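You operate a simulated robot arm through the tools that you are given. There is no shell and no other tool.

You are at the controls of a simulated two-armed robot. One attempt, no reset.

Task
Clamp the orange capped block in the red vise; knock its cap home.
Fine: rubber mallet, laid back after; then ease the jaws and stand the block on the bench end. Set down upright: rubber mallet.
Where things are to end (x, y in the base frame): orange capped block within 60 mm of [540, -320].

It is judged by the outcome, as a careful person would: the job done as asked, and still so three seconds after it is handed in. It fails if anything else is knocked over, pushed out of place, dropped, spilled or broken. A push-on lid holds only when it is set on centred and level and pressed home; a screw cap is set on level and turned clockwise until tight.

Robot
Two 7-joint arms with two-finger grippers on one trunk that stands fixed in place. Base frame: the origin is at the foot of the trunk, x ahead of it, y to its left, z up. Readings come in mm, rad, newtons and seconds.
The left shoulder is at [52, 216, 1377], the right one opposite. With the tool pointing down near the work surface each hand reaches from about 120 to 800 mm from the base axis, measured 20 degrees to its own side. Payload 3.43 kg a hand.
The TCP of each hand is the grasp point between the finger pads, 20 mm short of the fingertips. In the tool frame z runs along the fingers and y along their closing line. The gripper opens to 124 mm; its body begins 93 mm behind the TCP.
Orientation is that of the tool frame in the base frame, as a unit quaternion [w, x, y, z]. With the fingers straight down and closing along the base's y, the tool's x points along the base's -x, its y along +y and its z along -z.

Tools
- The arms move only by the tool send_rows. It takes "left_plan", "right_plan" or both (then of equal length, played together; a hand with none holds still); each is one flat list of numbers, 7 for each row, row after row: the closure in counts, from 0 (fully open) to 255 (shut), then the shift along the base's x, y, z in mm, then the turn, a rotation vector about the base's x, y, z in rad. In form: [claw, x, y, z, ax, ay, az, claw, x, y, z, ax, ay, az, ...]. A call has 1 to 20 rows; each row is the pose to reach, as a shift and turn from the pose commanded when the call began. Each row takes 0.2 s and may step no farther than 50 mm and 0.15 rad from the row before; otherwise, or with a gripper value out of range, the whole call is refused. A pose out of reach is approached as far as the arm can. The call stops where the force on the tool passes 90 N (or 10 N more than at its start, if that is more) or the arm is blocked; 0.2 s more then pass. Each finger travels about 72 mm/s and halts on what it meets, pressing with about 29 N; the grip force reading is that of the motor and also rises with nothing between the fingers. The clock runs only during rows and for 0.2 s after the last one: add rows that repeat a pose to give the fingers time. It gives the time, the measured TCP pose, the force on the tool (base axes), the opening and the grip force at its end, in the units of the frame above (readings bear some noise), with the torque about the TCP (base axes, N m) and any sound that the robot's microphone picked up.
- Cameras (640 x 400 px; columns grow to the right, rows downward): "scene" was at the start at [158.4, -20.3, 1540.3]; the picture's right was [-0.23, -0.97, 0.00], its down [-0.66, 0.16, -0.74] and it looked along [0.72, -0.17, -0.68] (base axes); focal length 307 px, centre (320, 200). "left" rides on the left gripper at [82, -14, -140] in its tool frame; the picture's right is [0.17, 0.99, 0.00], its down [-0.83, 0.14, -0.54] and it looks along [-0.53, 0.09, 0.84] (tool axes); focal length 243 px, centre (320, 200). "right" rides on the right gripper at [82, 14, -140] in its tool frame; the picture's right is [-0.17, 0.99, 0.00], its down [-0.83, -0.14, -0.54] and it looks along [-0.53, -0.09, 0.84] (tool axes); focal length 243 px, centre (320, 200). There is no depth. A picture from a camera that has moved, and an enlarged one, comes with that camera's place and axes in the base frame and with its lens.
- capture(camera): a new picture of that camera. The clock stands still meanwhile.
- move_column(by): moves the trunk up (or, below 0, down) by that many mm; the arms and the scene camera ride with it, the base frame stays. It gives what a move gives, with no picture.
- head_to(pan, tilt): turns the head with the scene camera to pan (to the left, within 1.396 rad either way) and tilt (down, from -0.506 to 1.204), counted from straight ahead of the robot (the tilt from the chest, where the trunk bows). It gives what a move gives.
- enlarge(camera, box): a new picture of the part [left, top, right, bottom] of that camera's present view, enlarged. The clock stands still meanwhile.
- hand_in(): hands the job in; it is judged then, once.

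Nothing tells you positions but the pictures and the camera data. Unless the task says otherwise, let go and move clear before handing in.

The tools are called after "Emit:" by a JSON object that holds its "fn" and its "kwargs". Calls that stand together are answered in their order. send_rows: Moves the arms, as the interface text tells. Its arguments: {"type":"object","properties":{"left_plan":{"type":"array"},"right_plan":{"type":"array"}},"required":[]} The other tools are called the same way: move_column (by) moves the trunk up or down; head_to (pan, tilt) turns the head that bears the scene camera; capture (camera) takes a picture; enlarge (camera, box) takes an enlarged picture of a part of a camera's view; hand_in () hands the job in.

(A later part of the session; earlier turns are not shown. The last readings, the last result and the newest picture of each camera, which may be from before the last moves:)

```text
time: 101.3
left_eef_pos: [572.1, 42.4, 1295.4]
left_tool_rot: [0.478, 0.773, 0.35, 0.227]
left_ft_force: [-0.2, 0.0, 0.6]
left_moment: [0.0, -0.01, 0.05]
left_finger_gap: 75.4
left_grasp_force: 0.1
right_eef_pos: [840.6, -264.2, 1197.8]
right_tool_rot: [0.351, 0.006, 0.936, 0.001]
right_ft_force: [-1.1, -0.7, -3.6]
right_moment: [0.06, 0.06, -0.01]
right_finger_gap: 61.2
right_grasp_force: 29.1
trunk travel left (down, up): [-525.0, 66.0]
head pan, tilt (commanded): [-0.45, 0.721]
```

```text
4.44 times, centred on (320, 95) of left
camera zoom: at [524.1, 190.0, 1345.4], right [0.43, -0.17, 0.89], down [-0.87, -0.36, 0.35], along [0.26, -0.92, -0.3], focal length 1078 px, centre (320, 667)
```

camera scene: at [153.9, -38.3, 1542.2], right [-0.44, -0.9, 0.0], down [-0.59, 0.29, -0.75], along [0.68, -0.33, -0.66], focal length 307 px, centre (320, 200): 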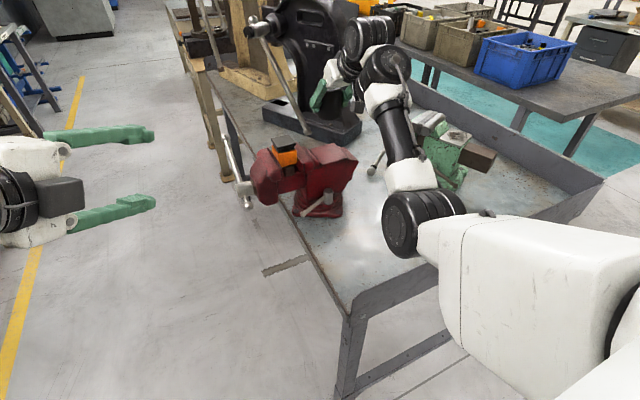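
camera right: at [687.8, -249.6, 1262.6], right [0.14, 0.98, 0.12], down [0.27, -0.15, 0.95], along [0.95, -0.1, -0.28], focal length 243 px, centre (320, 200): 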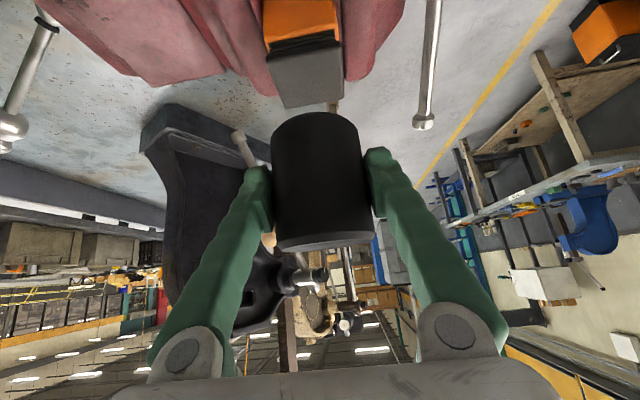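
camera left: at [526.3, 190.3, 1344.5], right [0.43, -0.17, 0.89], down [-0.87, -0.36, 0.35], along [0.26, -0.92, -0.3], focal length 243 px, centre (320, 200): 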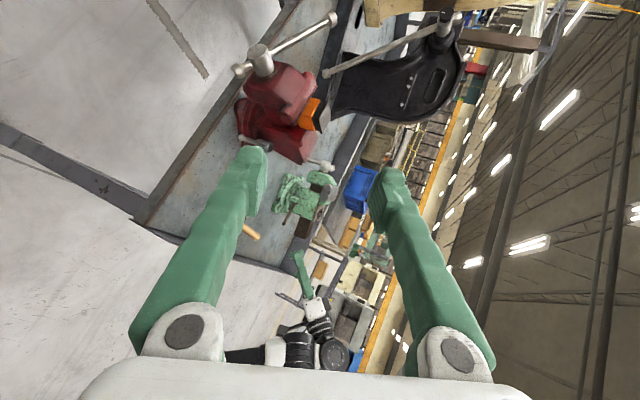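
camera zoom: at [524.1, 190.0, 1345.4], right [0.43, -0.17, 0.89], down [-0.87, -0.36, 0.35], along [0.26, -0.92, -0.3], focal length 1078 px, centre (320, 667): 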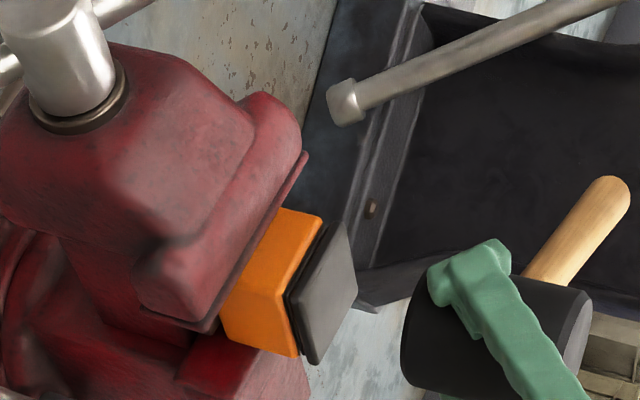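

The fast knocks work well and only a couple of millimetres remain. I'll give two more of the same.

Emit:
{"fn": "send_rows", "kwargs": {"right_plan": [255, 3, -1, 18, 0, 0, 0, 255, 3, -1, 18, 0, 0, 0, 255, 3, -1, -31, 0, 0, 0, 255, 3, -1, -80, 0, 0, 0, 255, 3, -1, -31, 0, 0, 0, 255, 3, -1, 18, 0, 0, 0, 255, 3, -1, 18, 0, 0, 0, 255, 3, -1, -31, 0, 0, 0, 255, 3, -1, -80, 0, 0, 0, 255, 3, -1, -31, 0, 0, 0, 255, 3, -1, 5, 0, 0, 0, 255, 3, -1, 5, 0, 0, 0]}}

Emit:
{"fn": "enlarge", "kwargs": {"camera": "right", "box": [220, 0, 420, 140]}}

Emit:
{"fn": "enlarge", "kwargs": {"camera": "left", "box": [270, 50, 370, 140]}}

```text
time: 103.9
left_eef_pos: [572.9, 41.1, 1294.6]
left_tool_rot: [0.477, 0.774, 0.35, 0.227]
left_ft_force: [0.1, -0.3, -0.1]
left_moment: [0.02, -0.01, -0.02]
left_finger_gap: 75.4
left_grasp_force: 0.1
right_eef_pos: [850.1, -266.2, 1201.1]
right_tool_rot: [0.351, 0.006, 0.936, 0.002]
right_ft_force: [-1.4, 0.5, -4.5]
right_moment: [0.02, 0.08, 0.0]
right_finger_gap: 61.3
right_grasp_force: 29.2
trunk travel left (down, up): [-525.0, 66.0]
head pan, tilt (commanded): [-0.45, 0.721]
```

```text
2.86 times, centred on (320, 70) of right
camera zoom: at [696.6, -252.0, 1253.4], right [0.14, 0.98, 0.11], down [0.27, -0.15, 0.95], along [0.95, -0.1, -0.29], focal length 693 px, centre (320, 571)
```

zoom: 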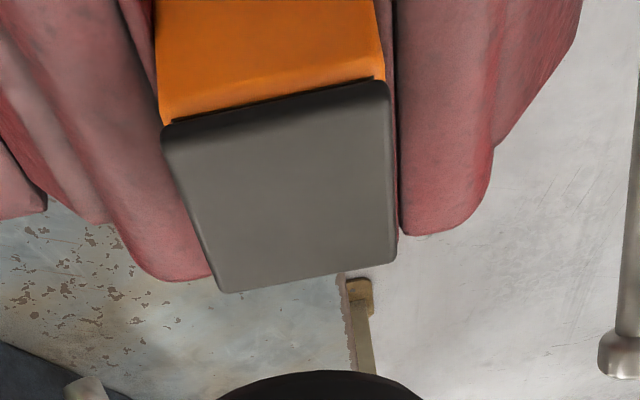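

```text
4.44 times, centred on (320, 95) of left
camera zoom: at [526.2, 189.6, 1344.5], right [0.43, -0.17, 0.89], down [-0.87, -0.36, 0.35], along [0.26, -0.92, -0.3], focal length 1078 px, centre (320, 667)
```

zoom: 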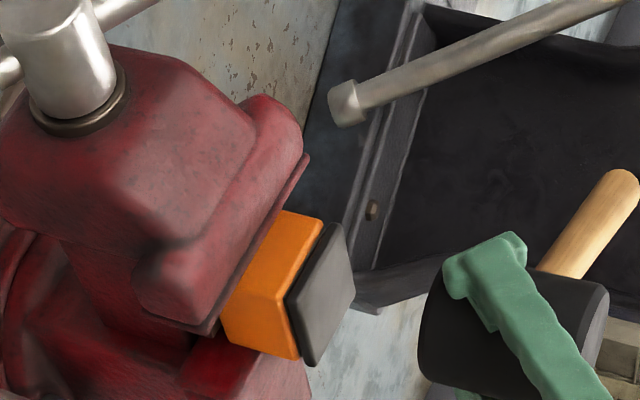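

The cap looks almost flush. I'll zoom right in to see whether any gap remains and whether it's level.

Emit:
{"fn": "enlarge", "kwargs": {"camera": "right", "box": [260, 0, 350, 60]}}

Emit:
{"fn": "enlarge", "kwargs": {"camera": "scene", "box": [265, 125, 305, 165]}}

Emit:
{"fn": "enlarge", "kwargs": {"camera": "left", "box": [300, 90, 340, 140]}}

```text
6.67 times, centred on (305, 30) of right
camera zoom: at [696.6, -252.0, 1253.4], right [0.14, 0.98, 0.11], down [0.27, -0.15, 0.95], along [0.95, -0.1, -0.29], focal length 1618 px, centre (420, 1333)
```

zoom: 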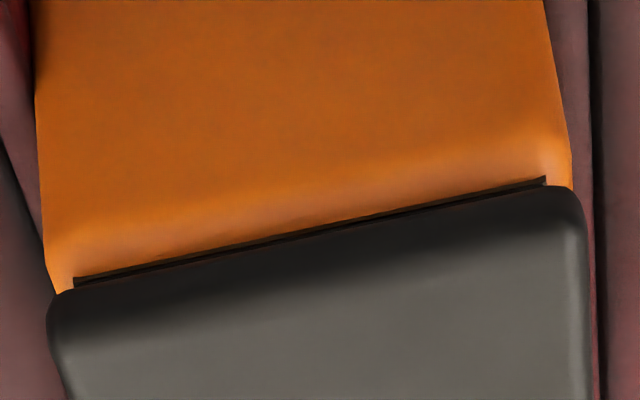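

```text
10.00 times, centred on (285, 145) of scene
camera zoom: at [153.7, -38.2, 1542.2], right [-0.44, -0.9, 0.0], down [-0.59, 0.29, -0.75], along [0.68, -0.33, -0.66], focal length 3074 px, centre (670, 750)
```

zoom: 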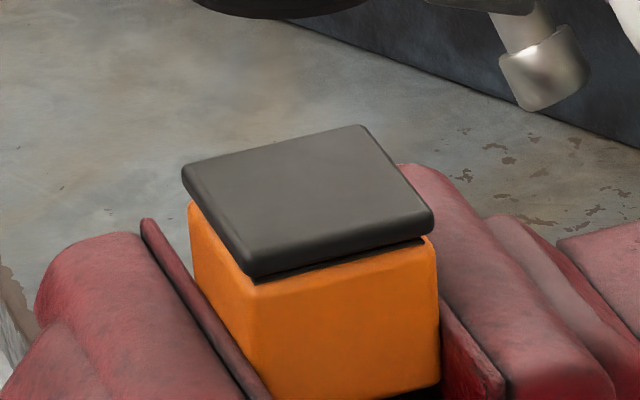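

```text
8.00 times, centred on (320, 115) of left
camera zoom: at [526.2, 189.6, 1344.5], right [0.43, -0.17, 0.89], down [-0.87, -0.36, 0.35], along [0.26, -0.92, -0.3], focal length 1941 px, centre (320, 880)
```

zoom: 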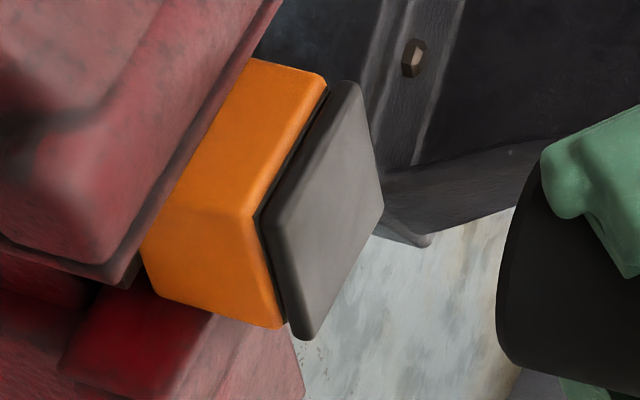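

About 1 mm of gap remains and the cap is level. I'll give two more knocks to seat it fully.

Emit:
{"fn": "send_rows", "kwargs": {"right_plan": [255, -2, 0, 11, 0, 0, 0, 255, -2, 0, 11, 0, 0, 0, 255, -2, 0, -38, 0, 0, 0, 255, -2, 0, -87, 0, 0, 0, 255, -2, 0, -38, 0, 0, 0, 255, -2, 0, 11, 0, 0, 0, 255, -2, 0, 11, 0, 0, 0, 255, -2, 0, -38, 0, 0, 0, 255, -2, 0, -87, 0, 0, 0, 255, -2, 0, -38, 0, 0, 0, 255, -2, 0, 5, 0, 0, 0, 255, -2, 0, 5, 0, 0, 0]}}

Emit:
{"fn": "enlarge", "kwargs": {"camera": "right", "box": [260, 0, 350, 60]}}

Emit:
{"fn": "enlarge", "kwargs": {"camera": "scene", "box": [265, 125, 305, 165]}}

Emit:
{"fn": "enlarge", "kwargs": {"camera": "left", "box": [290, 60, 370, 140]}}

```text
time: 106.5
left_eef_pos: [572.6, 41.5, 1294.1]
left_tool_rot: [0.477, 0.774, 0.35, 0.227]
left_ft_force: [-0.1, -0.1, -0.3]
left_moment: [0.01, 0.0, 0.0]
left_finger_gap: 75.5
left_grasp_force: 0.2
right_eef_pos: [849.5, -268.0, 1205.2]
right_tool_rot: [0.351, 0.006, 0.936, 0.0]
right_ft_force: [-0.2, -0.9, -3.8]
right_moment: [0.06, 0.07, 0.02]
right_finger_gap: 61.3
right_grasp_force: 28.8
trunk travel left (down, up): [-525.0, 66.0]
head pan, tilt (commanded): [-0.45, 0.721]
```

```text
6.67 times, centred on (305, 30) of right
camera zoom: at [695.1, -253.0, 1256.2], right [0.14, 0.98, 0.11], down [0.27, -0.15, 0.95], along [0.95, -0.1, -0.29], focal length 1618 px, centre (420, 1333)
```

zoom: 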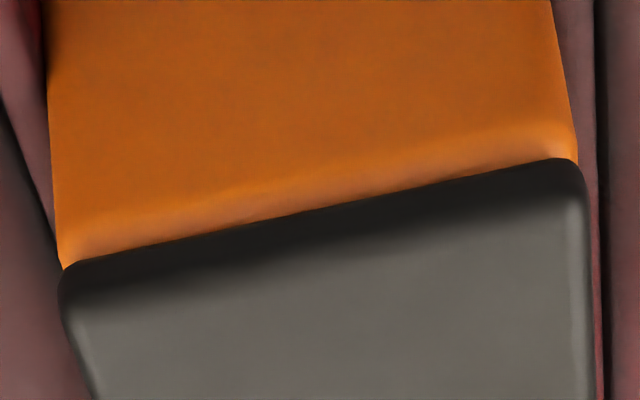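

```text
10.00 times, centred on (285, 145) of scene
camera zoom: at [153.6, -38.2, 1542.2], right [-0.44, -0.9, 0.0], down [-0.59, 0.29, -0.75], along [0.68, -0.33, -0.66], focal length 3074 px, centre (670, 750)
```

zoom: 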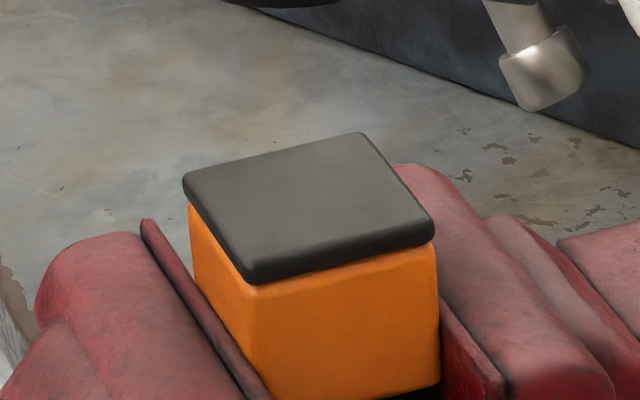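

```text
5.00 times, centred on (330, 100) of left
camera zoom: at [526.1, 189.6, 1344.6], right [0.43, -0.17, 0.89], down [-0.87, -0.36, 0.35], along [0.26, -0.92, -0.3], focal length 1213 px, centre (270, 700)
```

zoom: 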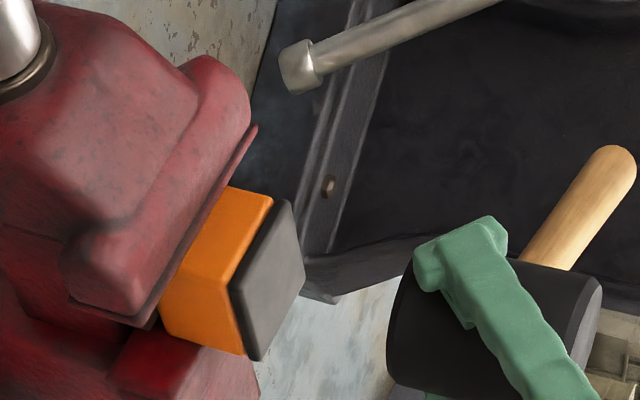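

The cap is now fully home: flush all round and level. I'll carry the mallet back the way it came, first sideways away from the vise.

Emit:
{"fn": "send_rows", "kwargs": {"right_plan": [255, 0, -10, 5, 0, 0, 0, 255, -1, -30, 5, 0, 0, 0, 255, -2, -52, 5, 0, 0, 0, 255, -3, -75, 5, 0, 0, 0, 255, -4, -98, 5, 0, 0, 0, 255, -5, -118, 3, 0, 0, -0.02, 255, -6, -132, 0, 0, 0, -0.03, 255, -6, -132, 0, 0, 0, -0.03]}}

Emit:
{"fn": "capture", "kwargs": {"camera": "right"}}

Emit:
{"fn": "capture", "kwargs": {"camera": "left"}}

```text
time: 108.3
left_eef_pos: [573.3, 40.9, 1293.7]
left_tool_rot: [0.477, 0.774, 0.35, 0.226]
left_ft_force: [-0.1, -0.9, 0.4]
left_moment: [-0.02, -0.03, -0.03]
left_finger_gap: 75.3
left_grasp_force: 0.2
right_eef_pos: [841.8, -398.3, 1207.0]
right_tool_rot: [0.352, 0.02, 0.936, -0.004]
right_ft_force: [0.4, 0.1, -4.2]
right_moment: [0.03, 0.11, -0.01]
right_finger_gap: 61.5
right_grasp_force: 29.1
trunk travel left (down, up): [-525.0, 66.0]
head pan, tilt (commanded): [-0.45, 0.721]
```

```text
taken
camera right: at [688.4, -379.2, 1259.0], right [0.17, 0.98, 0.12], down [0.26, -0.16, 0.95], along [0.95, -0.13, -0.28], focal length 243 px, centre (320, 200)
```

right: 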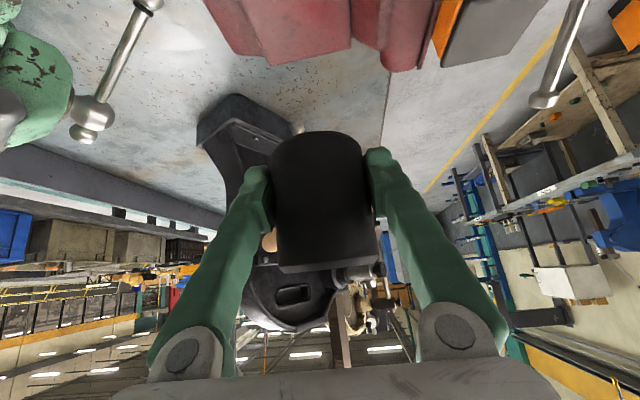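

```text
taken
camera left: at [526.5, 189.9, 1344.5], right [0.43, -0.17, 0.89], down [-0.87, -0.36, 0.35], along [0.26, -0.92, -0.3], focal length 243 px, centre (320, 200)
```

left: 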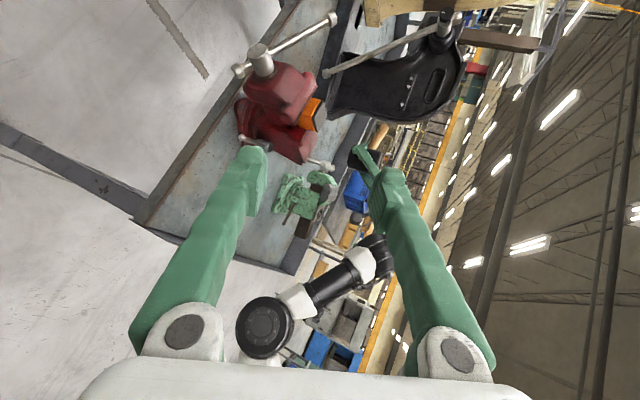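

The mallet has slid up about 13 mm in the grip but is secure and upright. I'll retrace the tested path back to above its original spot.

Emit:
{"fn": "send_rows", "kwargs": {"right_plan": [255, -5, 0, 0, 0, 0, -0.04, 255, -18, -3, -4, 0, 0, -0.1, 255, -34, -6, -10, 0, 0, -0.16, 255, -54, -8, -16, 0, 0, -0.22, 255, -74, -10, -26, 0, 0, -0.28, 255, -94, -12, -36, 0, 0, -0.34, 255, -116, -14, -46, 0, 0, -0.4, 255, -138, -16, -56, 0, 0, -0.46, 255, -160, -18, -66, 0, 0, -0.52, 255, -182, -20, -76, 0, 0, -0.58, 255, -204, -22, -86, 0, 0, -0.64, 255, -224, -24, -96, 0, 0, -0.7, 255, -240, -26, -110, 0, 0, -0.76, 255, -250, -28, -134, 0, 0, -0.82, 255, -260, -30, -158, 0, 0, -0.88, 255, -270, -32, -182, 0, 0, -0.94, 255, -278, -34, -206, 0, 0, -1.0, 255, -284, -35, -230, 0, 0, -1.06, 255, -288, -36, -252, 0, 0, -1.1, 255, -288, -36, -252, 0, 0, -1.1]}}

Emit:
{"fn": "capture", "kwargs": {"camera": "right"}}

Emit:
{"fn": "capture", "kwargs": {"camera": "scene"}}

```text
time: 112.5
left_eef_pos: [573.1, 42.6, 1295.4]
left_tool_rot: [0.478, 0.773, 0.35, 0.227]
left_ft_force: [-0.2, -0.7, 0.2]
left_moment: [0.01, -0.02, 0.02]
left_finger_gap: 75.7
left_grasp_force: 0.0
right_eef_pos: [553.0, -434.7, 955.7]
right_tool_rot: [0.298, 0.507, 0.787, -0.189]
right_ft_force: [-0.1, 0.6, -4.0]
right_moment: [0.07, -0.01, 0.02]
right_finger_gap: 61.4
right_grasp_force: 29.2
trunk travel left (down, up): [-525.0, 66.0]
head pan, tilt (commanded): [-0.45, 0.721]
```

```text
taken
camera right: at [500.2, -290.5, 1006.8], right [0.95, 0.3, 0.11], down [-0.02, -0.31, 0.95], along [0.32, -0.91, -0.28], focal length 243 px, centre (320, 200)
```

right: 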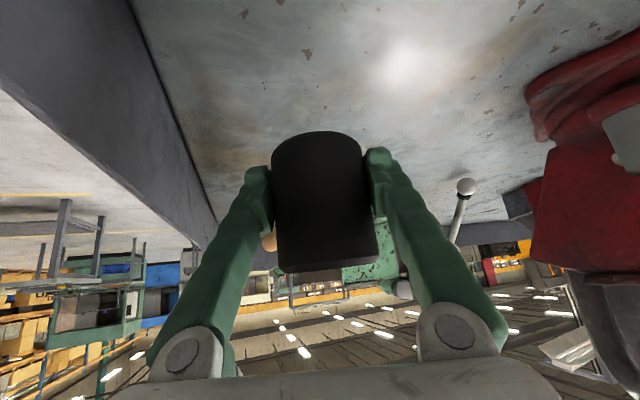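

```text
taken
camera scene: at [153.3, -38.1, 1542.3], right [-0.44, -0.9, 0.0], down [-0.59, 0.29, -0.75], along [0.68, -0.33, -0.66], focal length 307 px, centre (320, 200)
```

scene: 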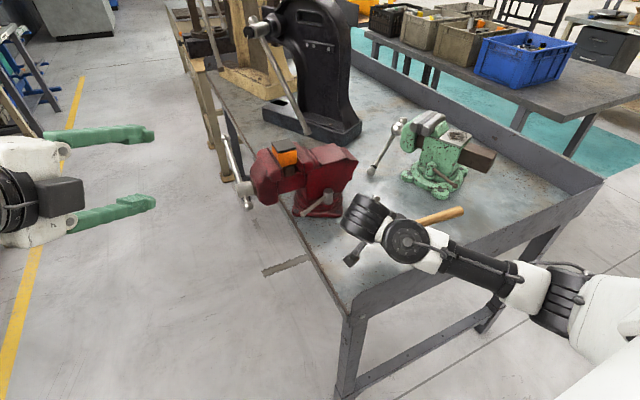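

I'm back over the original spot with the mallet upright. Lowering gently to the bench.

Emit:
{"fn": "send_rows", "kwargs": {"right_plan": [255, 0, 0, -15, 0, 0, -0.01, 255, 0, 0, -30, 0, 0, -0.02, 255, 0, 0, -40, 0, 0, -0.02, 255, 0, 0, -46, 0, 0, -0.02, 255, 0, 0, -50, 0, 0, -0.02]}}

Emit:
{"fn": "capture", "kwargs": {"camera": "right"}}

```text
time: 113.7
left_eef_pos: [574.8, 42.5, 1294.2]
left_tool_rot: [0.478, 0.773, 0.35, 0.226]
left_ft_force: [0.1, 0.2, 0.2]
left_moment: [0.04, 0.02, 0.02]
left_finger_gap: 75.3
left_grasp_force: 0.0
right_eef_pos: [553.5, -435.3, 904.7]
right_tool_rot: [0.296, 0.514, 0.782, -0.191]
right_ft_force: [-0.5, 0.6, -4.5]
right_moment: [0.09, 0.0, -0.04]
right_finger_gap: 61.3
right_grasp_force: 29.1
trunk travel left (down, up): [-525.0, 66.0]
head pan, tilt (commanded): [-0.45, 0.721]
```

```text
taken
camera right: at [504.4, -289.6, 956.4], right [0.95, 0.28, 0.11], down [-0.03, -0.3, 0.95], along [0.3, -0.91, -0.28], focal length 243 px, centre (320, 200)
```

right: 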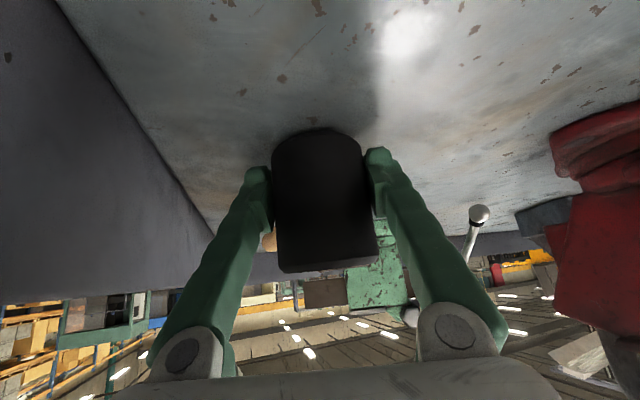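

The weight is still in the hand, so a few millimetres remain. I'll lower in small steps until contact.

Emit:
{"fn": "send_rows", "kwargs": {"right_plan": [255, 0, 0, -2, 0, 0, 0, 255, 0, 0, -4, 0, 0, 0, 255, 0, 0, -5, 0, 0, 0]}}

```text
time: 114.5
left_eef_pos: [572.6, 42.7, 1294.9]
left_tool_rot: [0.479, 0.773, 0.35, 0.227]
left_ft_force: [-0.5, -0.2, 0.0]
left_moment: [0.04, 0.04, 0.01]
left_finger_gap: 75.1
left_grasp_force: 0.1
right_eef_pos: [553.3, -434.0, 901.9]
right_tool_rot: [0.297, 0.515, 0.781, -0.191]
right_ft_force: [1.0, -1.7, 6.0]
right_moment: [-0.28, -0.13, 0.0]
right_finger_gap: 61.1
right_grasp_force: 29.0
trunk travel left (down, up): [-525.0, 66.0]
head pan, tilt (commanded): [-0.45, 0.721]
```

It's in contact with the bench. I'll open the fingers gradually and check that it stands upright.

Emit:
{"fn": "send_rows", "kwargs": {"right_plan": [124, 0, 0, 0, 0, 0, 0, 118, 0, 0, 0, 0, 0, 0, 100, 0, 0, 0, 0, 0, 0, 50, 0, 0, 0, 0, 0, 0, 0, 0, 0, 0, 0, 0, 0, 0, 0, 0, 0, 0, 0, 0]}}

Emit:
{"fn": "capture", "kwargs": {"camera": "right"}}

Emit:
{"fn": "enlarge", "kwargs": {"camera": "scene", "box": [330, 180, 510, 300]}}

```text
time: 115.9
left_eef_pos: [572.8, 43.3, 1294.5]
left_tool_rot: [0.477, 0.773, 0.35, 0.226]
left_ft_force: [0.1, -0.1, -0.9]
left_moment: [0.02, -0.01, -0.03]
left_finger_gap: 75.5
left_grasp_force: 0.1
right_eef_pos: [552.6, -434.5, 901.2]
right_tool_rot: [0.296, 0.515, 0.782, -0.191]
right_ft_force: [0.0, 0.5, -0.1]
right_moment: [-0.01, 0.02, -0.02]
right_finger_gap: 123.8
right_grasp_force: 0.1
trunk travel left (down, up): [-525.0, 66.0]
head pan, tilt (commanded): [-0.45, 0.721]
```

```text
taken
camera right: at [504.1, -288.9, 952.3], right [0.95, 0.28, 0.11], down [-0.03, -0.3, 0.95], along [0.3, -0.91, -0.28], focal length 243 px, centre (320, 200)
```

right: 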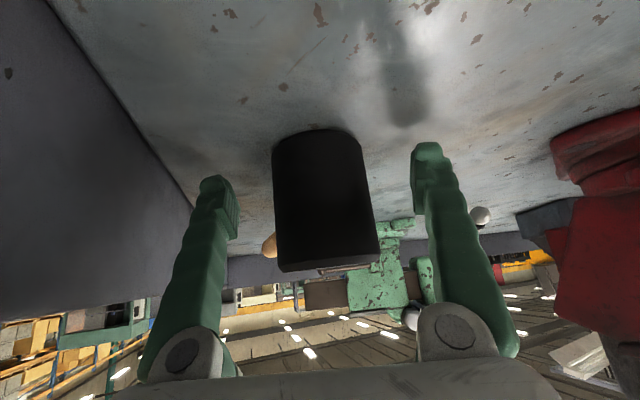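

```text
3.33 times, centred on (420, 240) of scene
camera zoom: at [153.2, -37.9, 1542.3], right [-0.44, -0.9, 0.0], down [-0.59, 0.29, -0.75], along [0.68, -0.33, -0.66], focal length 1025 px, centre (-13, 67)
```

zoom: 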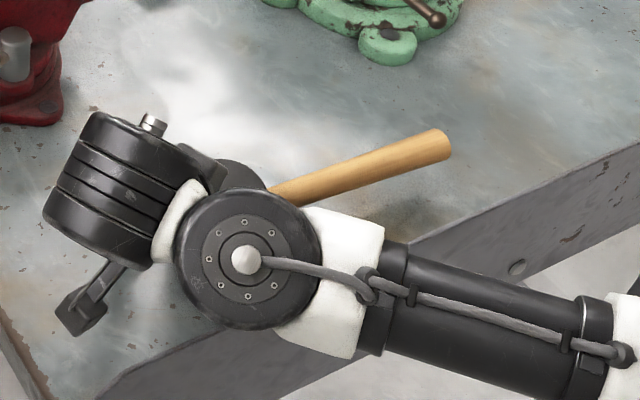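

The mallet stands upright at its spot again. I'll raise the open right hand straight up and clear of it.

Emit:
{"fn": "send_rows", "kwargs": {"right_plan": [0, 0, 0, 16, 0, 0, 0, 0, 0, 0, 34, 0, 0, 0, 0, 2, 0, 54, 0, 0, 0.02, 0, 5, 1, 76, 0, 0, 0.05, 0, 10, 2, 100, 0, 0, 0.1, 0, 18, 4, 124, 0, 0, 0.16, 0, 28, 6, 148, 0, 0, 0.22, 0, 38, 8, 172, 0, 0, 0.28, 0, 48, 10, 196, 0, 0, 0.36, 0, 60, 10, 215, 0, 0, 0.42, 0, 75, 10, 230, 0, 0, 0.48]}}

Emit:
{"fn": "capture", "kwargs": {"camera": "scene"}}

Emit:
{"fn": "enlarge", "kwargs": {"camera": "scene", "box": [220, 100, 480, 280]}}

```text
time: 118.3
left_eef_pos: [574.9, 42.7, 1293.9]
left_tool_rot: [0.477, 0.773, 0.351, 0.226]
left_ft_force: [-0.9, 0.8, -0.6]
left_moment: [0.01, -0.03, 0.02]
left_finger_gap: 75.6
left_grasp_force: 0.1
right_eef_pos: [627.7, -419.6, 1130.9]
right_tool_rot: [0.333, 0.313, 0.882, -0.115]
right_ft_force: [-0.3, 0.3, 0.6]
right_moment: [-0.02, -0.02, -0.01]
right_finger_gap: 123.7
right_grasp_force: 0.1
trunk travel left (down, up): [-525.0, 66.0]
head pan, tilt (commanded): [-0.45, 0.721]
```

```text
taken
camera scene: at [153.6, -37.5, 1542.3], right [-0.44, -0.9, 0.0], down [-0.59, 0.29, -0.75], along [0.68, -0.33, -0.66], focal length 307 px, centre (320, 200)
```

scene: 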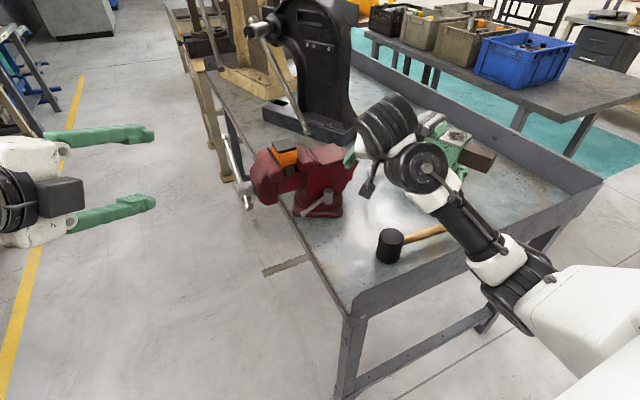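

```text
2.22 times, centred on (350, 190) of scene
camera zoom: at [153.6, -37.5, 1542.3], right [-0.44, -0.9, 0.0], down [-0.59, 0.29, -0.75], along [0.68, -0.33, -0.66], focal length 683 px, centre (253, 222)
```

zoom: 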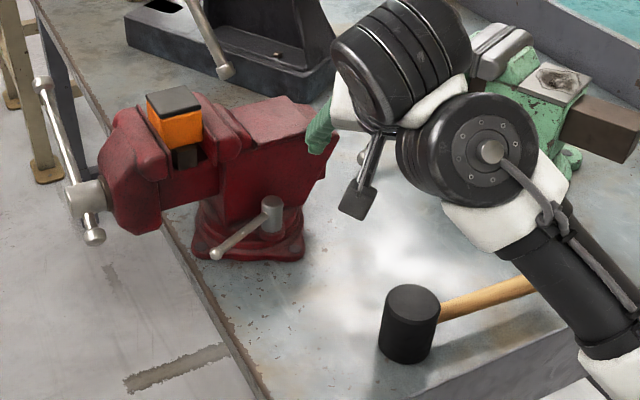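

The mallet is standing back in its place. Next I'll ease the jaws with the left hand, but first I'll measure the knob's current position.

Emit:
{"fn": "enlarge", "kwargs": {"camera": "scene", "box": [215, 120, 305, 220]}}

Emit:
{"fn": "enlarge", "kwargs": {"camera": "left", "box": [210, 0, 350, 140]}}

```text
4.00 times, centred on (260, 170) of scene
camera zoom: at [153.6, -37.5, 1542.3], right [-0.44, -0.9, 0.0], down [-0.59, 0.29, -0.75], along [0.68, -0.33, -0.66], focal length 1230 px, centre (560, 320)
```

zoom: 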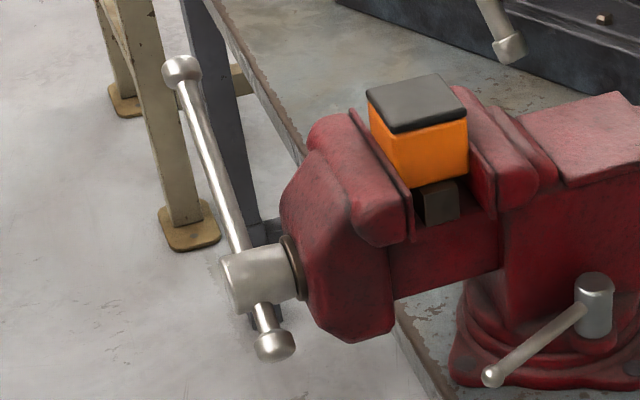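

```text
2.86 times, centred on (280, 70) of left
camera zoom: at [526.2, 190.3, 1344.6], right [0.43, -0.17, 0.89], down [-0.87, -0.36, 0.35], along [0.26, -0.92, -0.3], focal length 693 px, centre (434, 571)
```

zoom: 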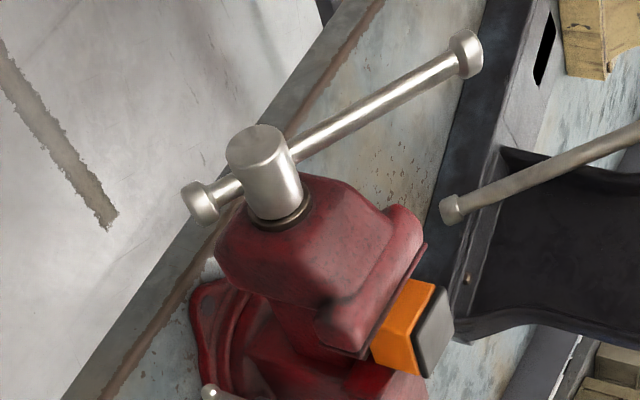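

The knob is at about [807, -133, 966] on a ~49 mm arm, at about 218°. I'll bring the closed left fingers down and in beneath it.

Emit:
{"fn": "send_rows", "kwargs": {"left_plan": [150, 27, -12, -32, 0, 0, 0, 200, 54, -24, -64, 0, 0, 0, 255, 81, -36, -96, 0, 0, 0, 255, 108, -48, -128, 0, 0, 0, 255, 132, -58, -164, 0, 0, 0, 255, 149, -66, -204, 0, 0, 0, 255, 162, -74, -246, 0, 0, 0, 255, 172, -84, -288, 0, 0, 0, 255, 181, -98, -328, 0, 0, 0, 255, 181, -98, -328, 0, 0, 0]}}

Emit:
{"fn": "capture", "kwargs": {"camera": "left"}}

Emit:
{"fn": "capture", "kwargs": {"camera": "scene"}}

```text
time: 120.5
left_eef_pos: [754.3, -54.6, 966.3]
left_tool_rot: [0.478, 0.773, 0.351, 0.226]
left_ft_force: [-0.7, 0.1, 0.0]
left_moment: [-0.01, -0.03, 0.0]
left_finger_gap: 0.1
left_grasp_force: 29.0
right_eef_pos: [626.7, -418.4, 1131.5]
right_tool_rot: [0.333, 0.313, 0.882, -0.116]
right_ft_force: [-1.4, 0.9, 0.6]
right_moment: [0.02, 0.02, 0.03]
right_finger_gap: 123.8
right_grasp_force: 0.1
trunk travel left (down, up): [-525.0, 66.0]
head pan, tilt (commanded): [-0.45, 0.721]
```

```text
taken
camera left: at [706.1, 92.9, 1016.0], right [0.43, -0.17, 0.89], down [-0.87, -0.36, 0.35], along [0.26, -0.92, -0.3], focal length 243 px, centre (320, 200)
```

left: 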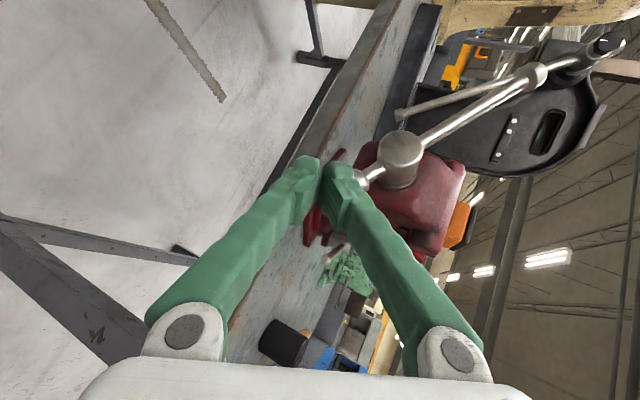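

```text
taken
camera scene: at [152.8, -37.3, 1542.4], right [-0.44, -0.9, 0.0], down [-0.59, 0.29, -0.75], along [0.68, -0.33, -0.66], focal length 307 px, centre (320, 200)
```

scene: 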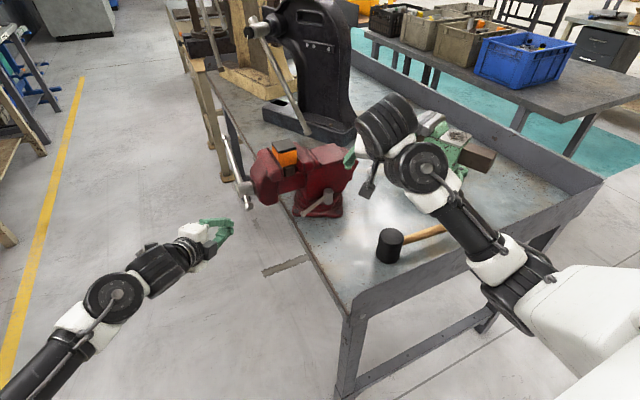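

The left hand is in position below and left of the knob with no reach trouble. I'll move in under it.

Emit:
{"fn": "send_rows", "kwargs": {"left_plan": [255, 10, -18, -34, 0, 0, 0, 255, 24, -40, -51, 0, 0, 0, 255, 38, -60, -56, 0, 0, 0, 255, 48, -74, -56, 0, 0, 0, 255, 48, -74, -56, 0, 0, 0]}}

Emit:
{"fn": "enlarge", "kwargs": {"camera": "left", "box": [220, 60, 500, 280]}}

Emit:
{"fn": "enlarge", "kwargs": {"camera": "scene", "box": [205, 120, 305, 220]}}

```text
time: 121.7
left_eef_pos: [802.2, -128.5, 912.8]
left_tool_rot: [0.478, 0.773, 0.351, 0.227]
left_ft_force: [-0.5, 0.4, 0.0]
left_moment: [-0.04, -0.02, -0.01]
left_finger_gap: 0.1
left_grasp_force: 28.8
right_eef_pos: [626.4, -418.9, 1130.3]
right_tool_rot: [0.333, 0.313, 0.882, -0.115]
right_ft_force: [-0.7, -0.2, 0.3]
right_moment: [-0.02, -0.02, 0.0]
right_finger_gap: 123.8
right_grasp_force: 0.0
trunk travel left (down, up): [-525.0, 66.0]
head pan, tilt (commanded): [-0.45, 0.721]
```

```text
1.82 times, centred on (360, 170) of left
camera zoom: at [754.3, 20.1, 962.8], right [0.43, -0.17, 0.89], down [-0.87, -0.36, 0.35], along [0.26, -0.92, -0.3], focal length 441 px, centre (247, 254)
```

zoom: 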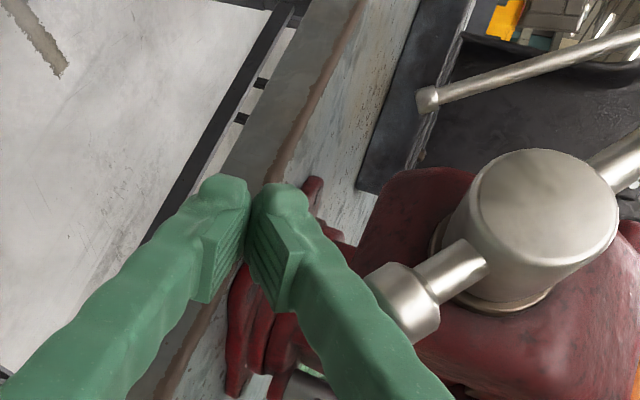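

```text
4.00 times, centred on (255, 170) of scene
camera zoom: at [153.0, -36.9, 1542.4], right [-0.44, -0.9, 0.0], down [-0.59, 0.29, -0.75], along [0.68, -0.33, -0.66], focal length 1230 px, centre (580, 320)
```

zoom: 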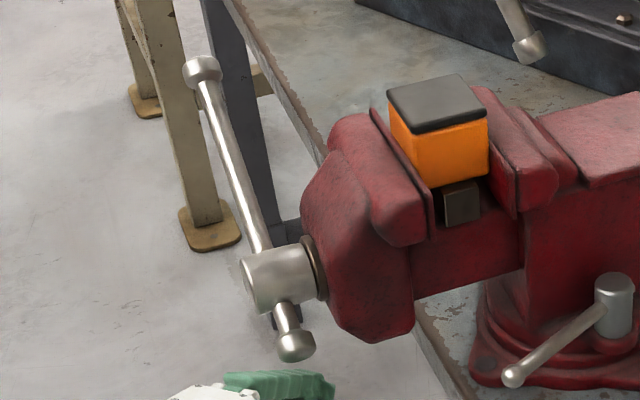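

The fingertips are directly below the knob. I'll push it upward, which is the loosening direction, and follow its arc.

Emit:
{"fn": "send_rows", "kwargs": {"left_plan": [255, 1, -2, 12, 0, 0, 0, 255, 0, -2, 20, 0, 0, 0, 255, -2, -2, 28, 0, 0, 0, 255, -4, -2, 36, 0, 0, 0, 255, -5, -2, 44, 0, 0, 0, 255, -7, -1, 52, 0, 0, 0]}}

Emit:
{"fn": "enlarge", "kwargs": {"camera": "left", "box": [220, 60, 500, 280]}}

Emit:
{"fn": "enlarge", "kwargs": {"camera": "scene", "box": [205, 120, 305, 220]}}

```text
time: 123.1
left_eef_pos: [795.8, -127.3, 952.2]
left_tool_rot: [0.472, 0.777, 0.352, 0.223]
left_ft_force: [-4.7, 5.8, -33.7]
left_moment: [-0.13, 0.32, 0.06]
left_finger_gap: 0.4
left_grasp_force: 29.2
right_eef_pos: [629.9, -419.1, 1126.2]
right_tool_rot: [0.331, 0.313, 0.882, -0.116]
right_ft_force: [-0.7, 0.2, 0.6]
right_moment: [-0.01, 0.0, 0.01]
right_finger_gap: 123.7
right_grasp_force: 0.1
trunk travel left (down, up): [-525.0, 66.0]
head pan, tilt (commanded): [-0.45, 0.721]
```

```text
1.82 times, centred on (360, 170) of left
camera zoom: at [748.1, 20.2, 1003.7], right [0.44, -0.18, 0.88], down [-0.86, -0.36, 0.36], along [0.26, -0.92, -0.31], focal length 441 px, centre (247, 254)
```

zoom: 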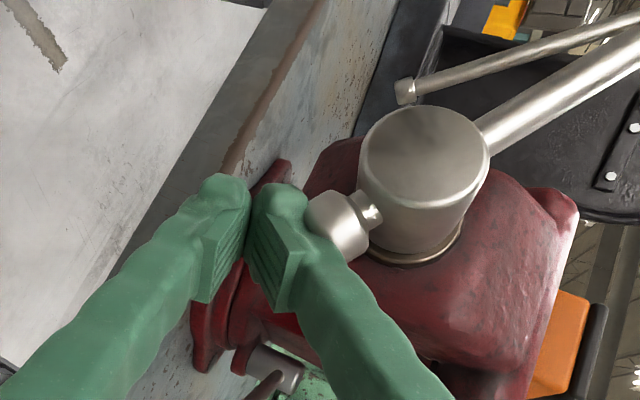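

```text
4.00 times, centred on (255, 170) of scene
camera zoom: at [157.7, -37.5, 1541.3], right [-0.44, -0.9, 0.0], down [-0.6, 0.29, -0.75], along [0.67, -0.33, -0.66], focal length 1230 px, centre (580, 320)
```

zoom: 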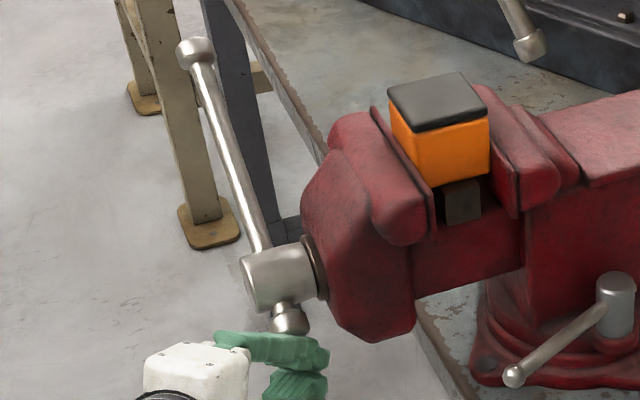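

The bar slid a little through the hub until the knob met it, and now I'm pushing with 34 N but it hasn't yet turned. I'll push further, following the arc.

Emit:
{"fn": "send_rows", "kwargs": {"left_plan": [255, -1, 0, 5, 0, 0, 0, 255, -2, 0, 10, 0, 0, 0, 255, -3, 0, 15, 0, 0, 0, 255, -4, 0, 18, 0, 0, 0]}}

Emit:
{"fn": "enlarge", "kwargs": {"camera": "left", "box": [220, 60, 500, 280]}}

Emit:
{"fn": "enlarge", "kwargs": {"camera": "scene", "box": [205, 120, 305, 220]}}

```text
time: 124.1
left_eef_pos: [788.5, -124.1, 958.7]
left_tool_rot: [0.466, 0.78, 0.356, 0.22]
left_ft_force: [-13.7, 14.6, -51.7]
left_moment: [-0.15, 0.71, 0.13]
left_finger_gap: 0.1
left_grasp_force: 29.0
right_eef_pos: [630.9, -417.5, 1127.9]
right_tool_rot: [0.331, 0.314, 0.882, -0.116]
right_ft_force: [0.4, 0.2, 0.6]
right_moment: [-0.01, 0.0, -0.01]
right_finger_gap: 124.0
right_grasp_force: 0.0
trunk travel left (down, up): [-525.0, 66.0]
head pan, tilt (commanded): [-0.45, 0.721]
```

```text
1.82 times, centred on (360, 170) of left
camera zoom: at [741.8, 22.1, 1014.0], right [0.45, -0.18, 0.87], down [-0.85, -0.37, 0.37], along [0.25, -0.91, -0.32], focal length 441 px, centre (247, 254)
```

zoom: 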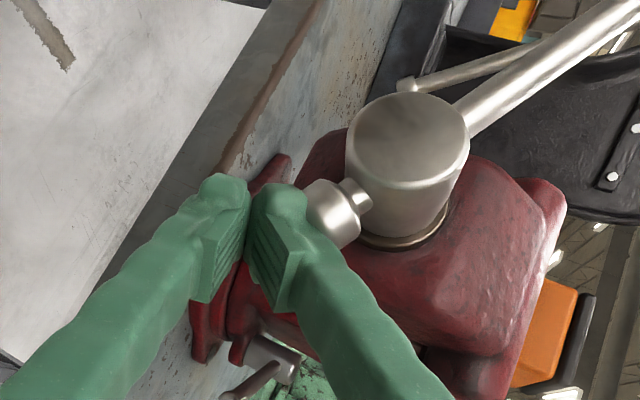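

```text
4.00 times, centred on (255, 170) of scene
camera zoom: at [158.1, -36.5, 1541.6], right [-0.44, -0.9, 0.0], down [-0.6, 0.29, -0.75], along [0.67, -0.33, -0.66], focal length 1230 px, centre (580, 320)
```

zoom: 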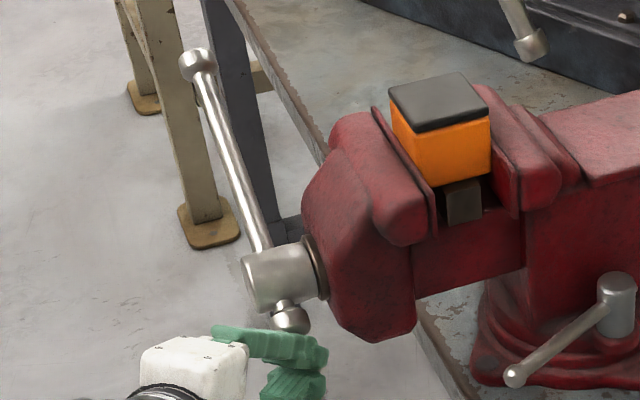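

I was pushing from the knob's lower left, which wastes force. I'll drop down, shift to directly beneath it, and push up and back along its turning direction.

Emit:
{"fn": "send_rows", "kwargs": {"left_plan": [255, -2, 0, -25, 0, 0, 0, 255, 0, 0, -55, 0, 0, 0, 255, 15, 0, -60, 0, 0, 0, 255, 29, -1, -58, 0, 0, 0, 255, 29, -1, -48, 0, 0, 0, 255, 28, -1, -38, 0, 0, 0, 255, 26, -1, -28, 0, 0, 0, 255, 24, -1, -22, 0, 0, 0]}}

Emit:
{"fn": "enlarge", "kwargs": {"camera": "left", "box": [220, 60, 500, 280]}}

Emit:
{"fn": "enlarge", "kwargs": {"camera": "scene", "box": [205, 120, 305, 220]}}

```text
time: 125.9
left_eef_pos: [814.3, -126.8, 939.9]
left_tool_rot: [0.468, 0.779, 0.356, 0.22]
left_ft_force: [-9.8, 5.2, -48.5]
left_moment: [-0.26, -0.8, -0.08]
left_finger_gap: 0.0
left_grasp_force: 29.0
left hand out of reach, approached as far as the arm can: row 4, 5
right_eef_pos: [632.3, -418.3, 1125.0]
right_tool_rot: [0.33, 0.314, 0.882, -0.116]
right_ft_force: [-0.6, 0.1, 0.0]
right_moment: [0.01, 0.04, 0.0]
right_finger_gap: 124.0
right_grasp_force: 0.1
trunk travel left (down, up): [-525.0, 66.0]
head pan, tilt (commanded): [-0.45, 0.721]
```

```text
1.82 times, centred on (360, 170) of left
camera zoom: at [768.2, 20.1, 993.1], right [0.45, -0.18, 0.87], down [-0.86, -0.36, 0.37], along [0.25, -0.91, -0.32], focal length 441 px, centre (247, 254)
```

zoom: 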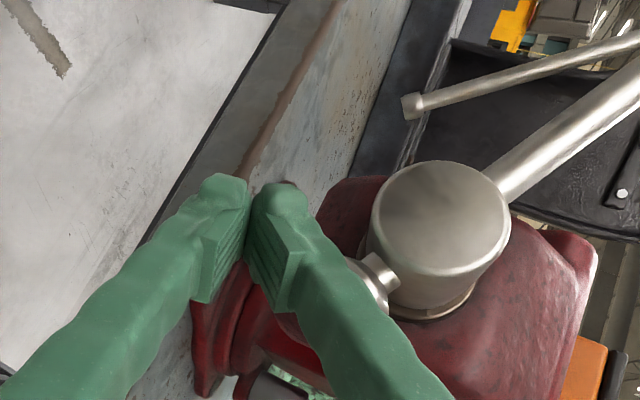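

```text
4.00 times, centred on (255, 170) of scene
camera zoom: at [159.2, -37.7, 1540.8], right [-0.44, -0.9, 0.0], down [-0.6, 0.29, -0.75], along [0.67, -0.33, -0.66], focal length 1230 px, centre (580, 320)
```

zoom: 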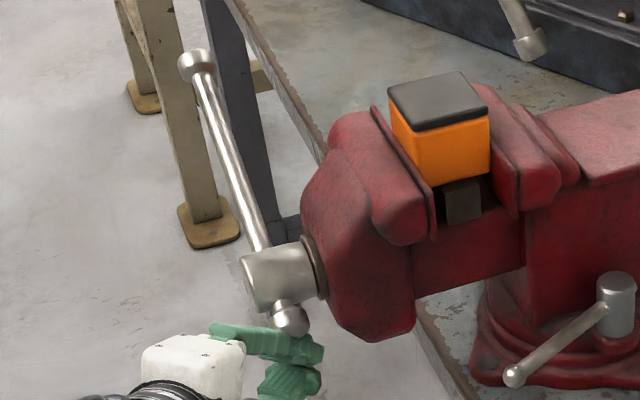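

The short arm doesn't give enough torque. The long end can be pushed down from its near-upper side within reach, so I'll withdraw from under the knob and bring the left hand up and around.

Emit:
{"fn": "send_rows", "kwargs": {"left_plan": [255, 0, 0, -35, 0, 0, 0, 255, -20, 25, -40, 0, 0, 0, 255, -45, 60, -30, 0, 0, 0, 255, -60, 90, 0, 0, 0, 0, 255, -65, 95, 45, 0, 0, 0, 255, -65, 95, 90, 0, 0, 0, 255, -60, 95, 135, 0, 0, 0, 255, -45, 90, 175, 0, 0, 0, 255, -45, 90, 215, 0, 0, 0]}}

Emit:
{"fn": "move_column", "kwargs": {"by": -100}}

Emit:
{"fn": "capture", "kwargs": {"camera": "scene"}}

Emit:
{"fn": "capture", "kwargs": {"camera": "left"}}

```text
time: 127.9
left_eef_pos: [767.8, -43.8, 1171.3]
left_tool_rot: [0.477, 0.774, 0.35, 0.227]
left_ft_force: [-0.5, -0.1, -0.6]
left_moment: [0.02, -0.02, 0.04]
left_finger_gap: 0.1
left_grasp_force: 28.9
left hand out of reach, approached as far as the arm can: row 1
right_eef_pos: [627.5, -419.1, 1130.2]
right_tool_rot: [0.333, 0.314, 0.882, -0.115]
right_ft_force: [0.0, -0.9, 0.5]
right_moment: [-0.01, -0.02, 0.01]
right_finger_gap: 124.1
right_grasp_force: 0.1
trunk travel left (down, up): [-525.0, 66.0]
head pan, tilt (commanded): [-0.45, 0.721]
```

```text
time: 129.3
left_eef_pos: [770.2, -41.2, 1075.3]
left_tool_rot: [0.478, 0.773, 0.35, 0.227]
left_ft_force: [0.6, -0.8, -0.9]
left_moment: [0.0, 0.03, -0.02]
left_finger_gap: 0.0
left_grasp_force: 29.0
right_eef_pos: [628.2, -424.7, 1031.7]
right_tool_rot: [0.333, 0.314, 0.882, -0.115]
right_ft_force: [-0.3, -0.1, -0.3]
right_moment: [0.01, 0.0, -0.01]
right_finger_gap: 123.9
right_grasp_force: 0.0
trunk travel left (down, up): [-425.0, 166.0]
head pan, tilt (commanded): [-0.45, 0.721]
```

```text
taken
camera scene: at [201.1, -37.8, 1427.8], right [-0.44, -0.9, 0.0], down [-0.59, 0.29, -0.75], along [0.68, -0.33, -0.66], focal length 307 px, centre (320, 200)
```

scene: 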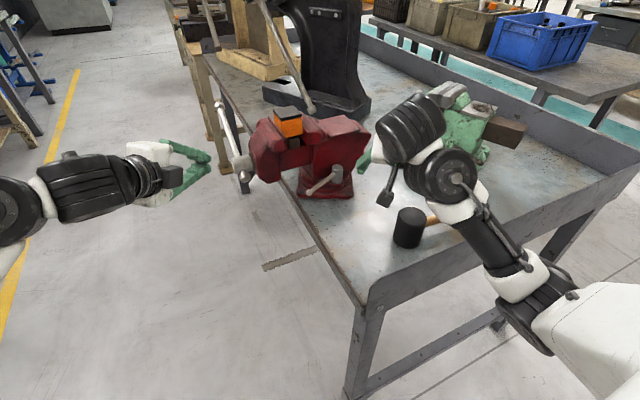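

```text
taken
camera left: at [722.7, 106.0, 1124.8], right [0.43, -0.17, 0.89], down [-0.87, -0.36, 0.35], along [0.26, -0.92, -0.3], focal length 243 px, centre (320, 200)
```

left: 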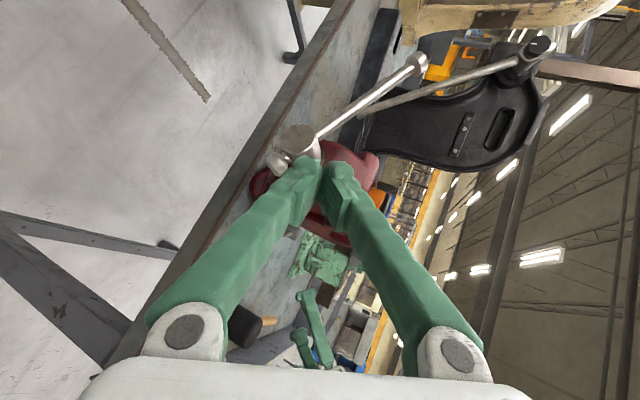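

The bar's ball is near [1005, -133, 1080], so the long end points up and away at about 28°. I'll bring the left fingers over the top onto its near-upper side.

Emit:
{"fn": "send_rows", "kwargs": {"left_plan": [255, 15, 0, 25, 0, 0, 0, 255, 35, -2, 48, 0, 0, 0, 255, 65, -15, 52, 0, 0, 0, 255, 95, -38, 50, 0, 0, 0, 255, 115, -62, 45, 0, 0, 0, 255, 125, -80, 38, 0, 0, 0, 255, 126, -88, 28, 0, 0, 0, 255, 128, -88, 16, 0, 0, 0, 255, 128, -88, 8, 0, 0, 0]}}

Emit:
{"fn": "capture", "kwargs": {"camera": "left"}}

Emit:
{"fn": "enlarge", "kwargs": {"camera": "scene", "box": [190, 60, 350, 200]}}

```text
time: 131.3
left_eef_pos: [897.4, -130.7, 1079.6]
left_tool_rot: [0.477, 0.773, 0.35, 0.227]
left_ft_force: [0.9, 0.9, 0.3]
left_moment: [-0.02, -0.03, -0.02]
left_finger_gap: 0.0
left_grasp_force: 29.0
right_eef_pos: [628.9, -424.1, 1030.5]
right_tool_rot: [0.333, 0.313, 0.882, -0.115]
right_ft_force: [0.3, 0.6, -0.3]
right_moment: [-0.04, 0.01, 0.01]
right_finger_gap: 124.0
right_grasp_force: 0.0
trunk travel left (down, up): [-425.0, 166.0]
head pan, tilt (commanded): [-0.45, 0.721]
```

```text
taken
camera left: at [849.3, 17.3, 1130.4], right [0.43, -0.17, 0.89], down [-0.87, -0.36, 0.35], along [0.26, -0.92, -0.3], focal length 243 px, centre (320, 200)
```

left: 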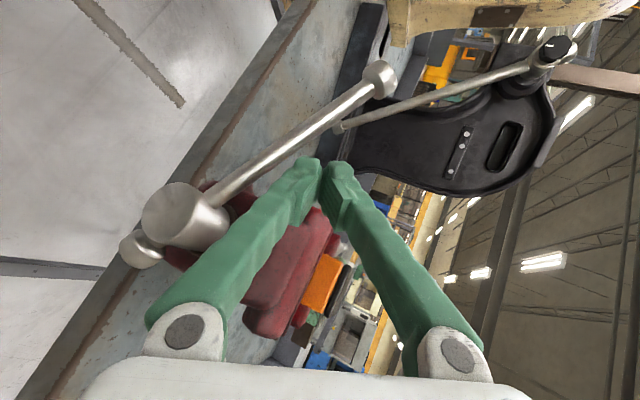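

```text
2.86 times, centred on (270, 130) of scene
camera zoom: at [201.3, -37.9, 1427.7], right [-0.44, -0.9, 0.0], down [-0.59, 0.29, -0.75], along [0.68, -0.33, -0.66], focal length 878 px, centre (463, 400)
```

zoom: 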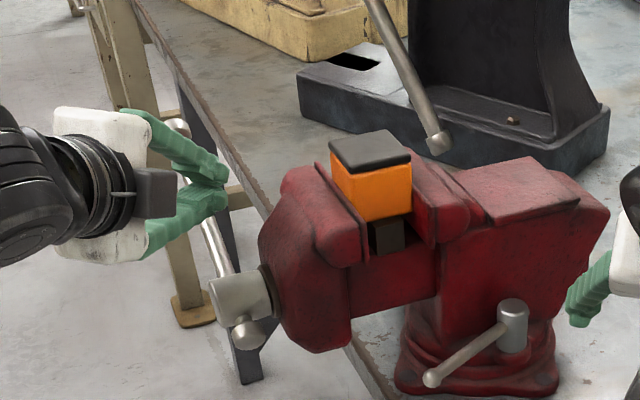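

The fingertips sit right above the long end of the bar. I'll press it down in small steps.

Emit:
{"fn": "send_rows", "kwargs": {"left_plan": [255, 0, 0, -10, 0, 0, 0, 255, 0, 0, -18, 0, 0, 0, 255, 0, 0, -25, 0, 0, 0, 255, 1, 0, -31, 0, 0, 0, 255, 1, 0, -37, 0, 0, 0]}}

Emit:
{"fn": "capture", "kwargs": {"camera": "left"}}

Emit:
{"fn": "enlarge", "kwargs": {"camera": "scene", "box": [190, 60, 350, 200]}}

```text
time: 132.5
left_eef_pos: [895.7, -130.6, 1048.4]
left_tool_rot: [0.481, 0.771, 0.349, 0.229]
left_ft_force: [-7.2, 5.4, 21.2]
left_moment: [-0.02, -0.02, 0.32]
left_finger_gap: 0.2
left_grasp_force: 29.1
right_eef_pos: [624.6, -423.7, 1034.1]
right_tool_rot: [0.334, 0.314, 0.881, -0.116]
right_ft_force: [0.9, -0.2, 0.2]
right_moment: [-0.01, -0.01, 0.03]
right_finger_gap: 124.1
right_grasp_force: 0.0
trunk travel left (down, up): [-425.0, 166.0]
head pan, tilt (commanded): [-0.45, 0.721]
```

```text
taken
camera left: at [848.4, 18.8, 1099.4], right [0.42, -0.17, 0.89], down [-0.87, -0.36, 0.35], along [0.26, -0.92, -0.29], focal length 243 px, centre (320, 200)
```

left: 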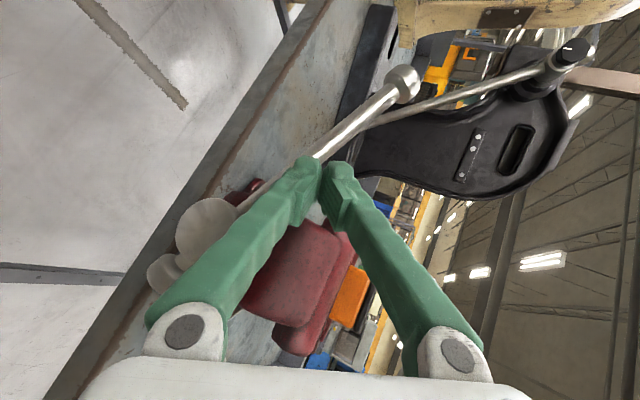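

```text
2.86 times, centred on (270, 130) of scene
camera zoom: at [197.1, -36.3, 1428.5], right [-0.44, -0.9, 0.0], down [-0.59, 0.29, -0.75], along [0.68, -0.33, -0.66], focal length 878 px, centre (463, 400)
```

zoom: 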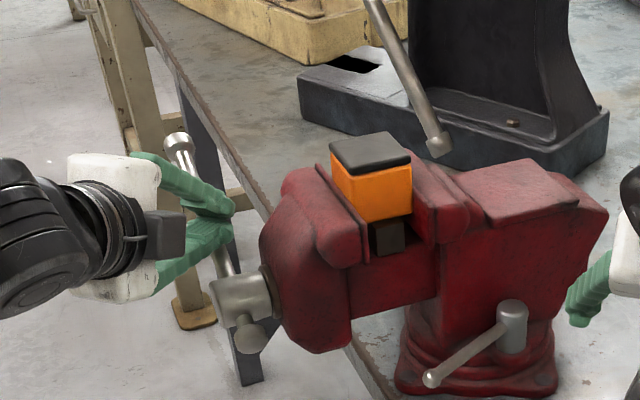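

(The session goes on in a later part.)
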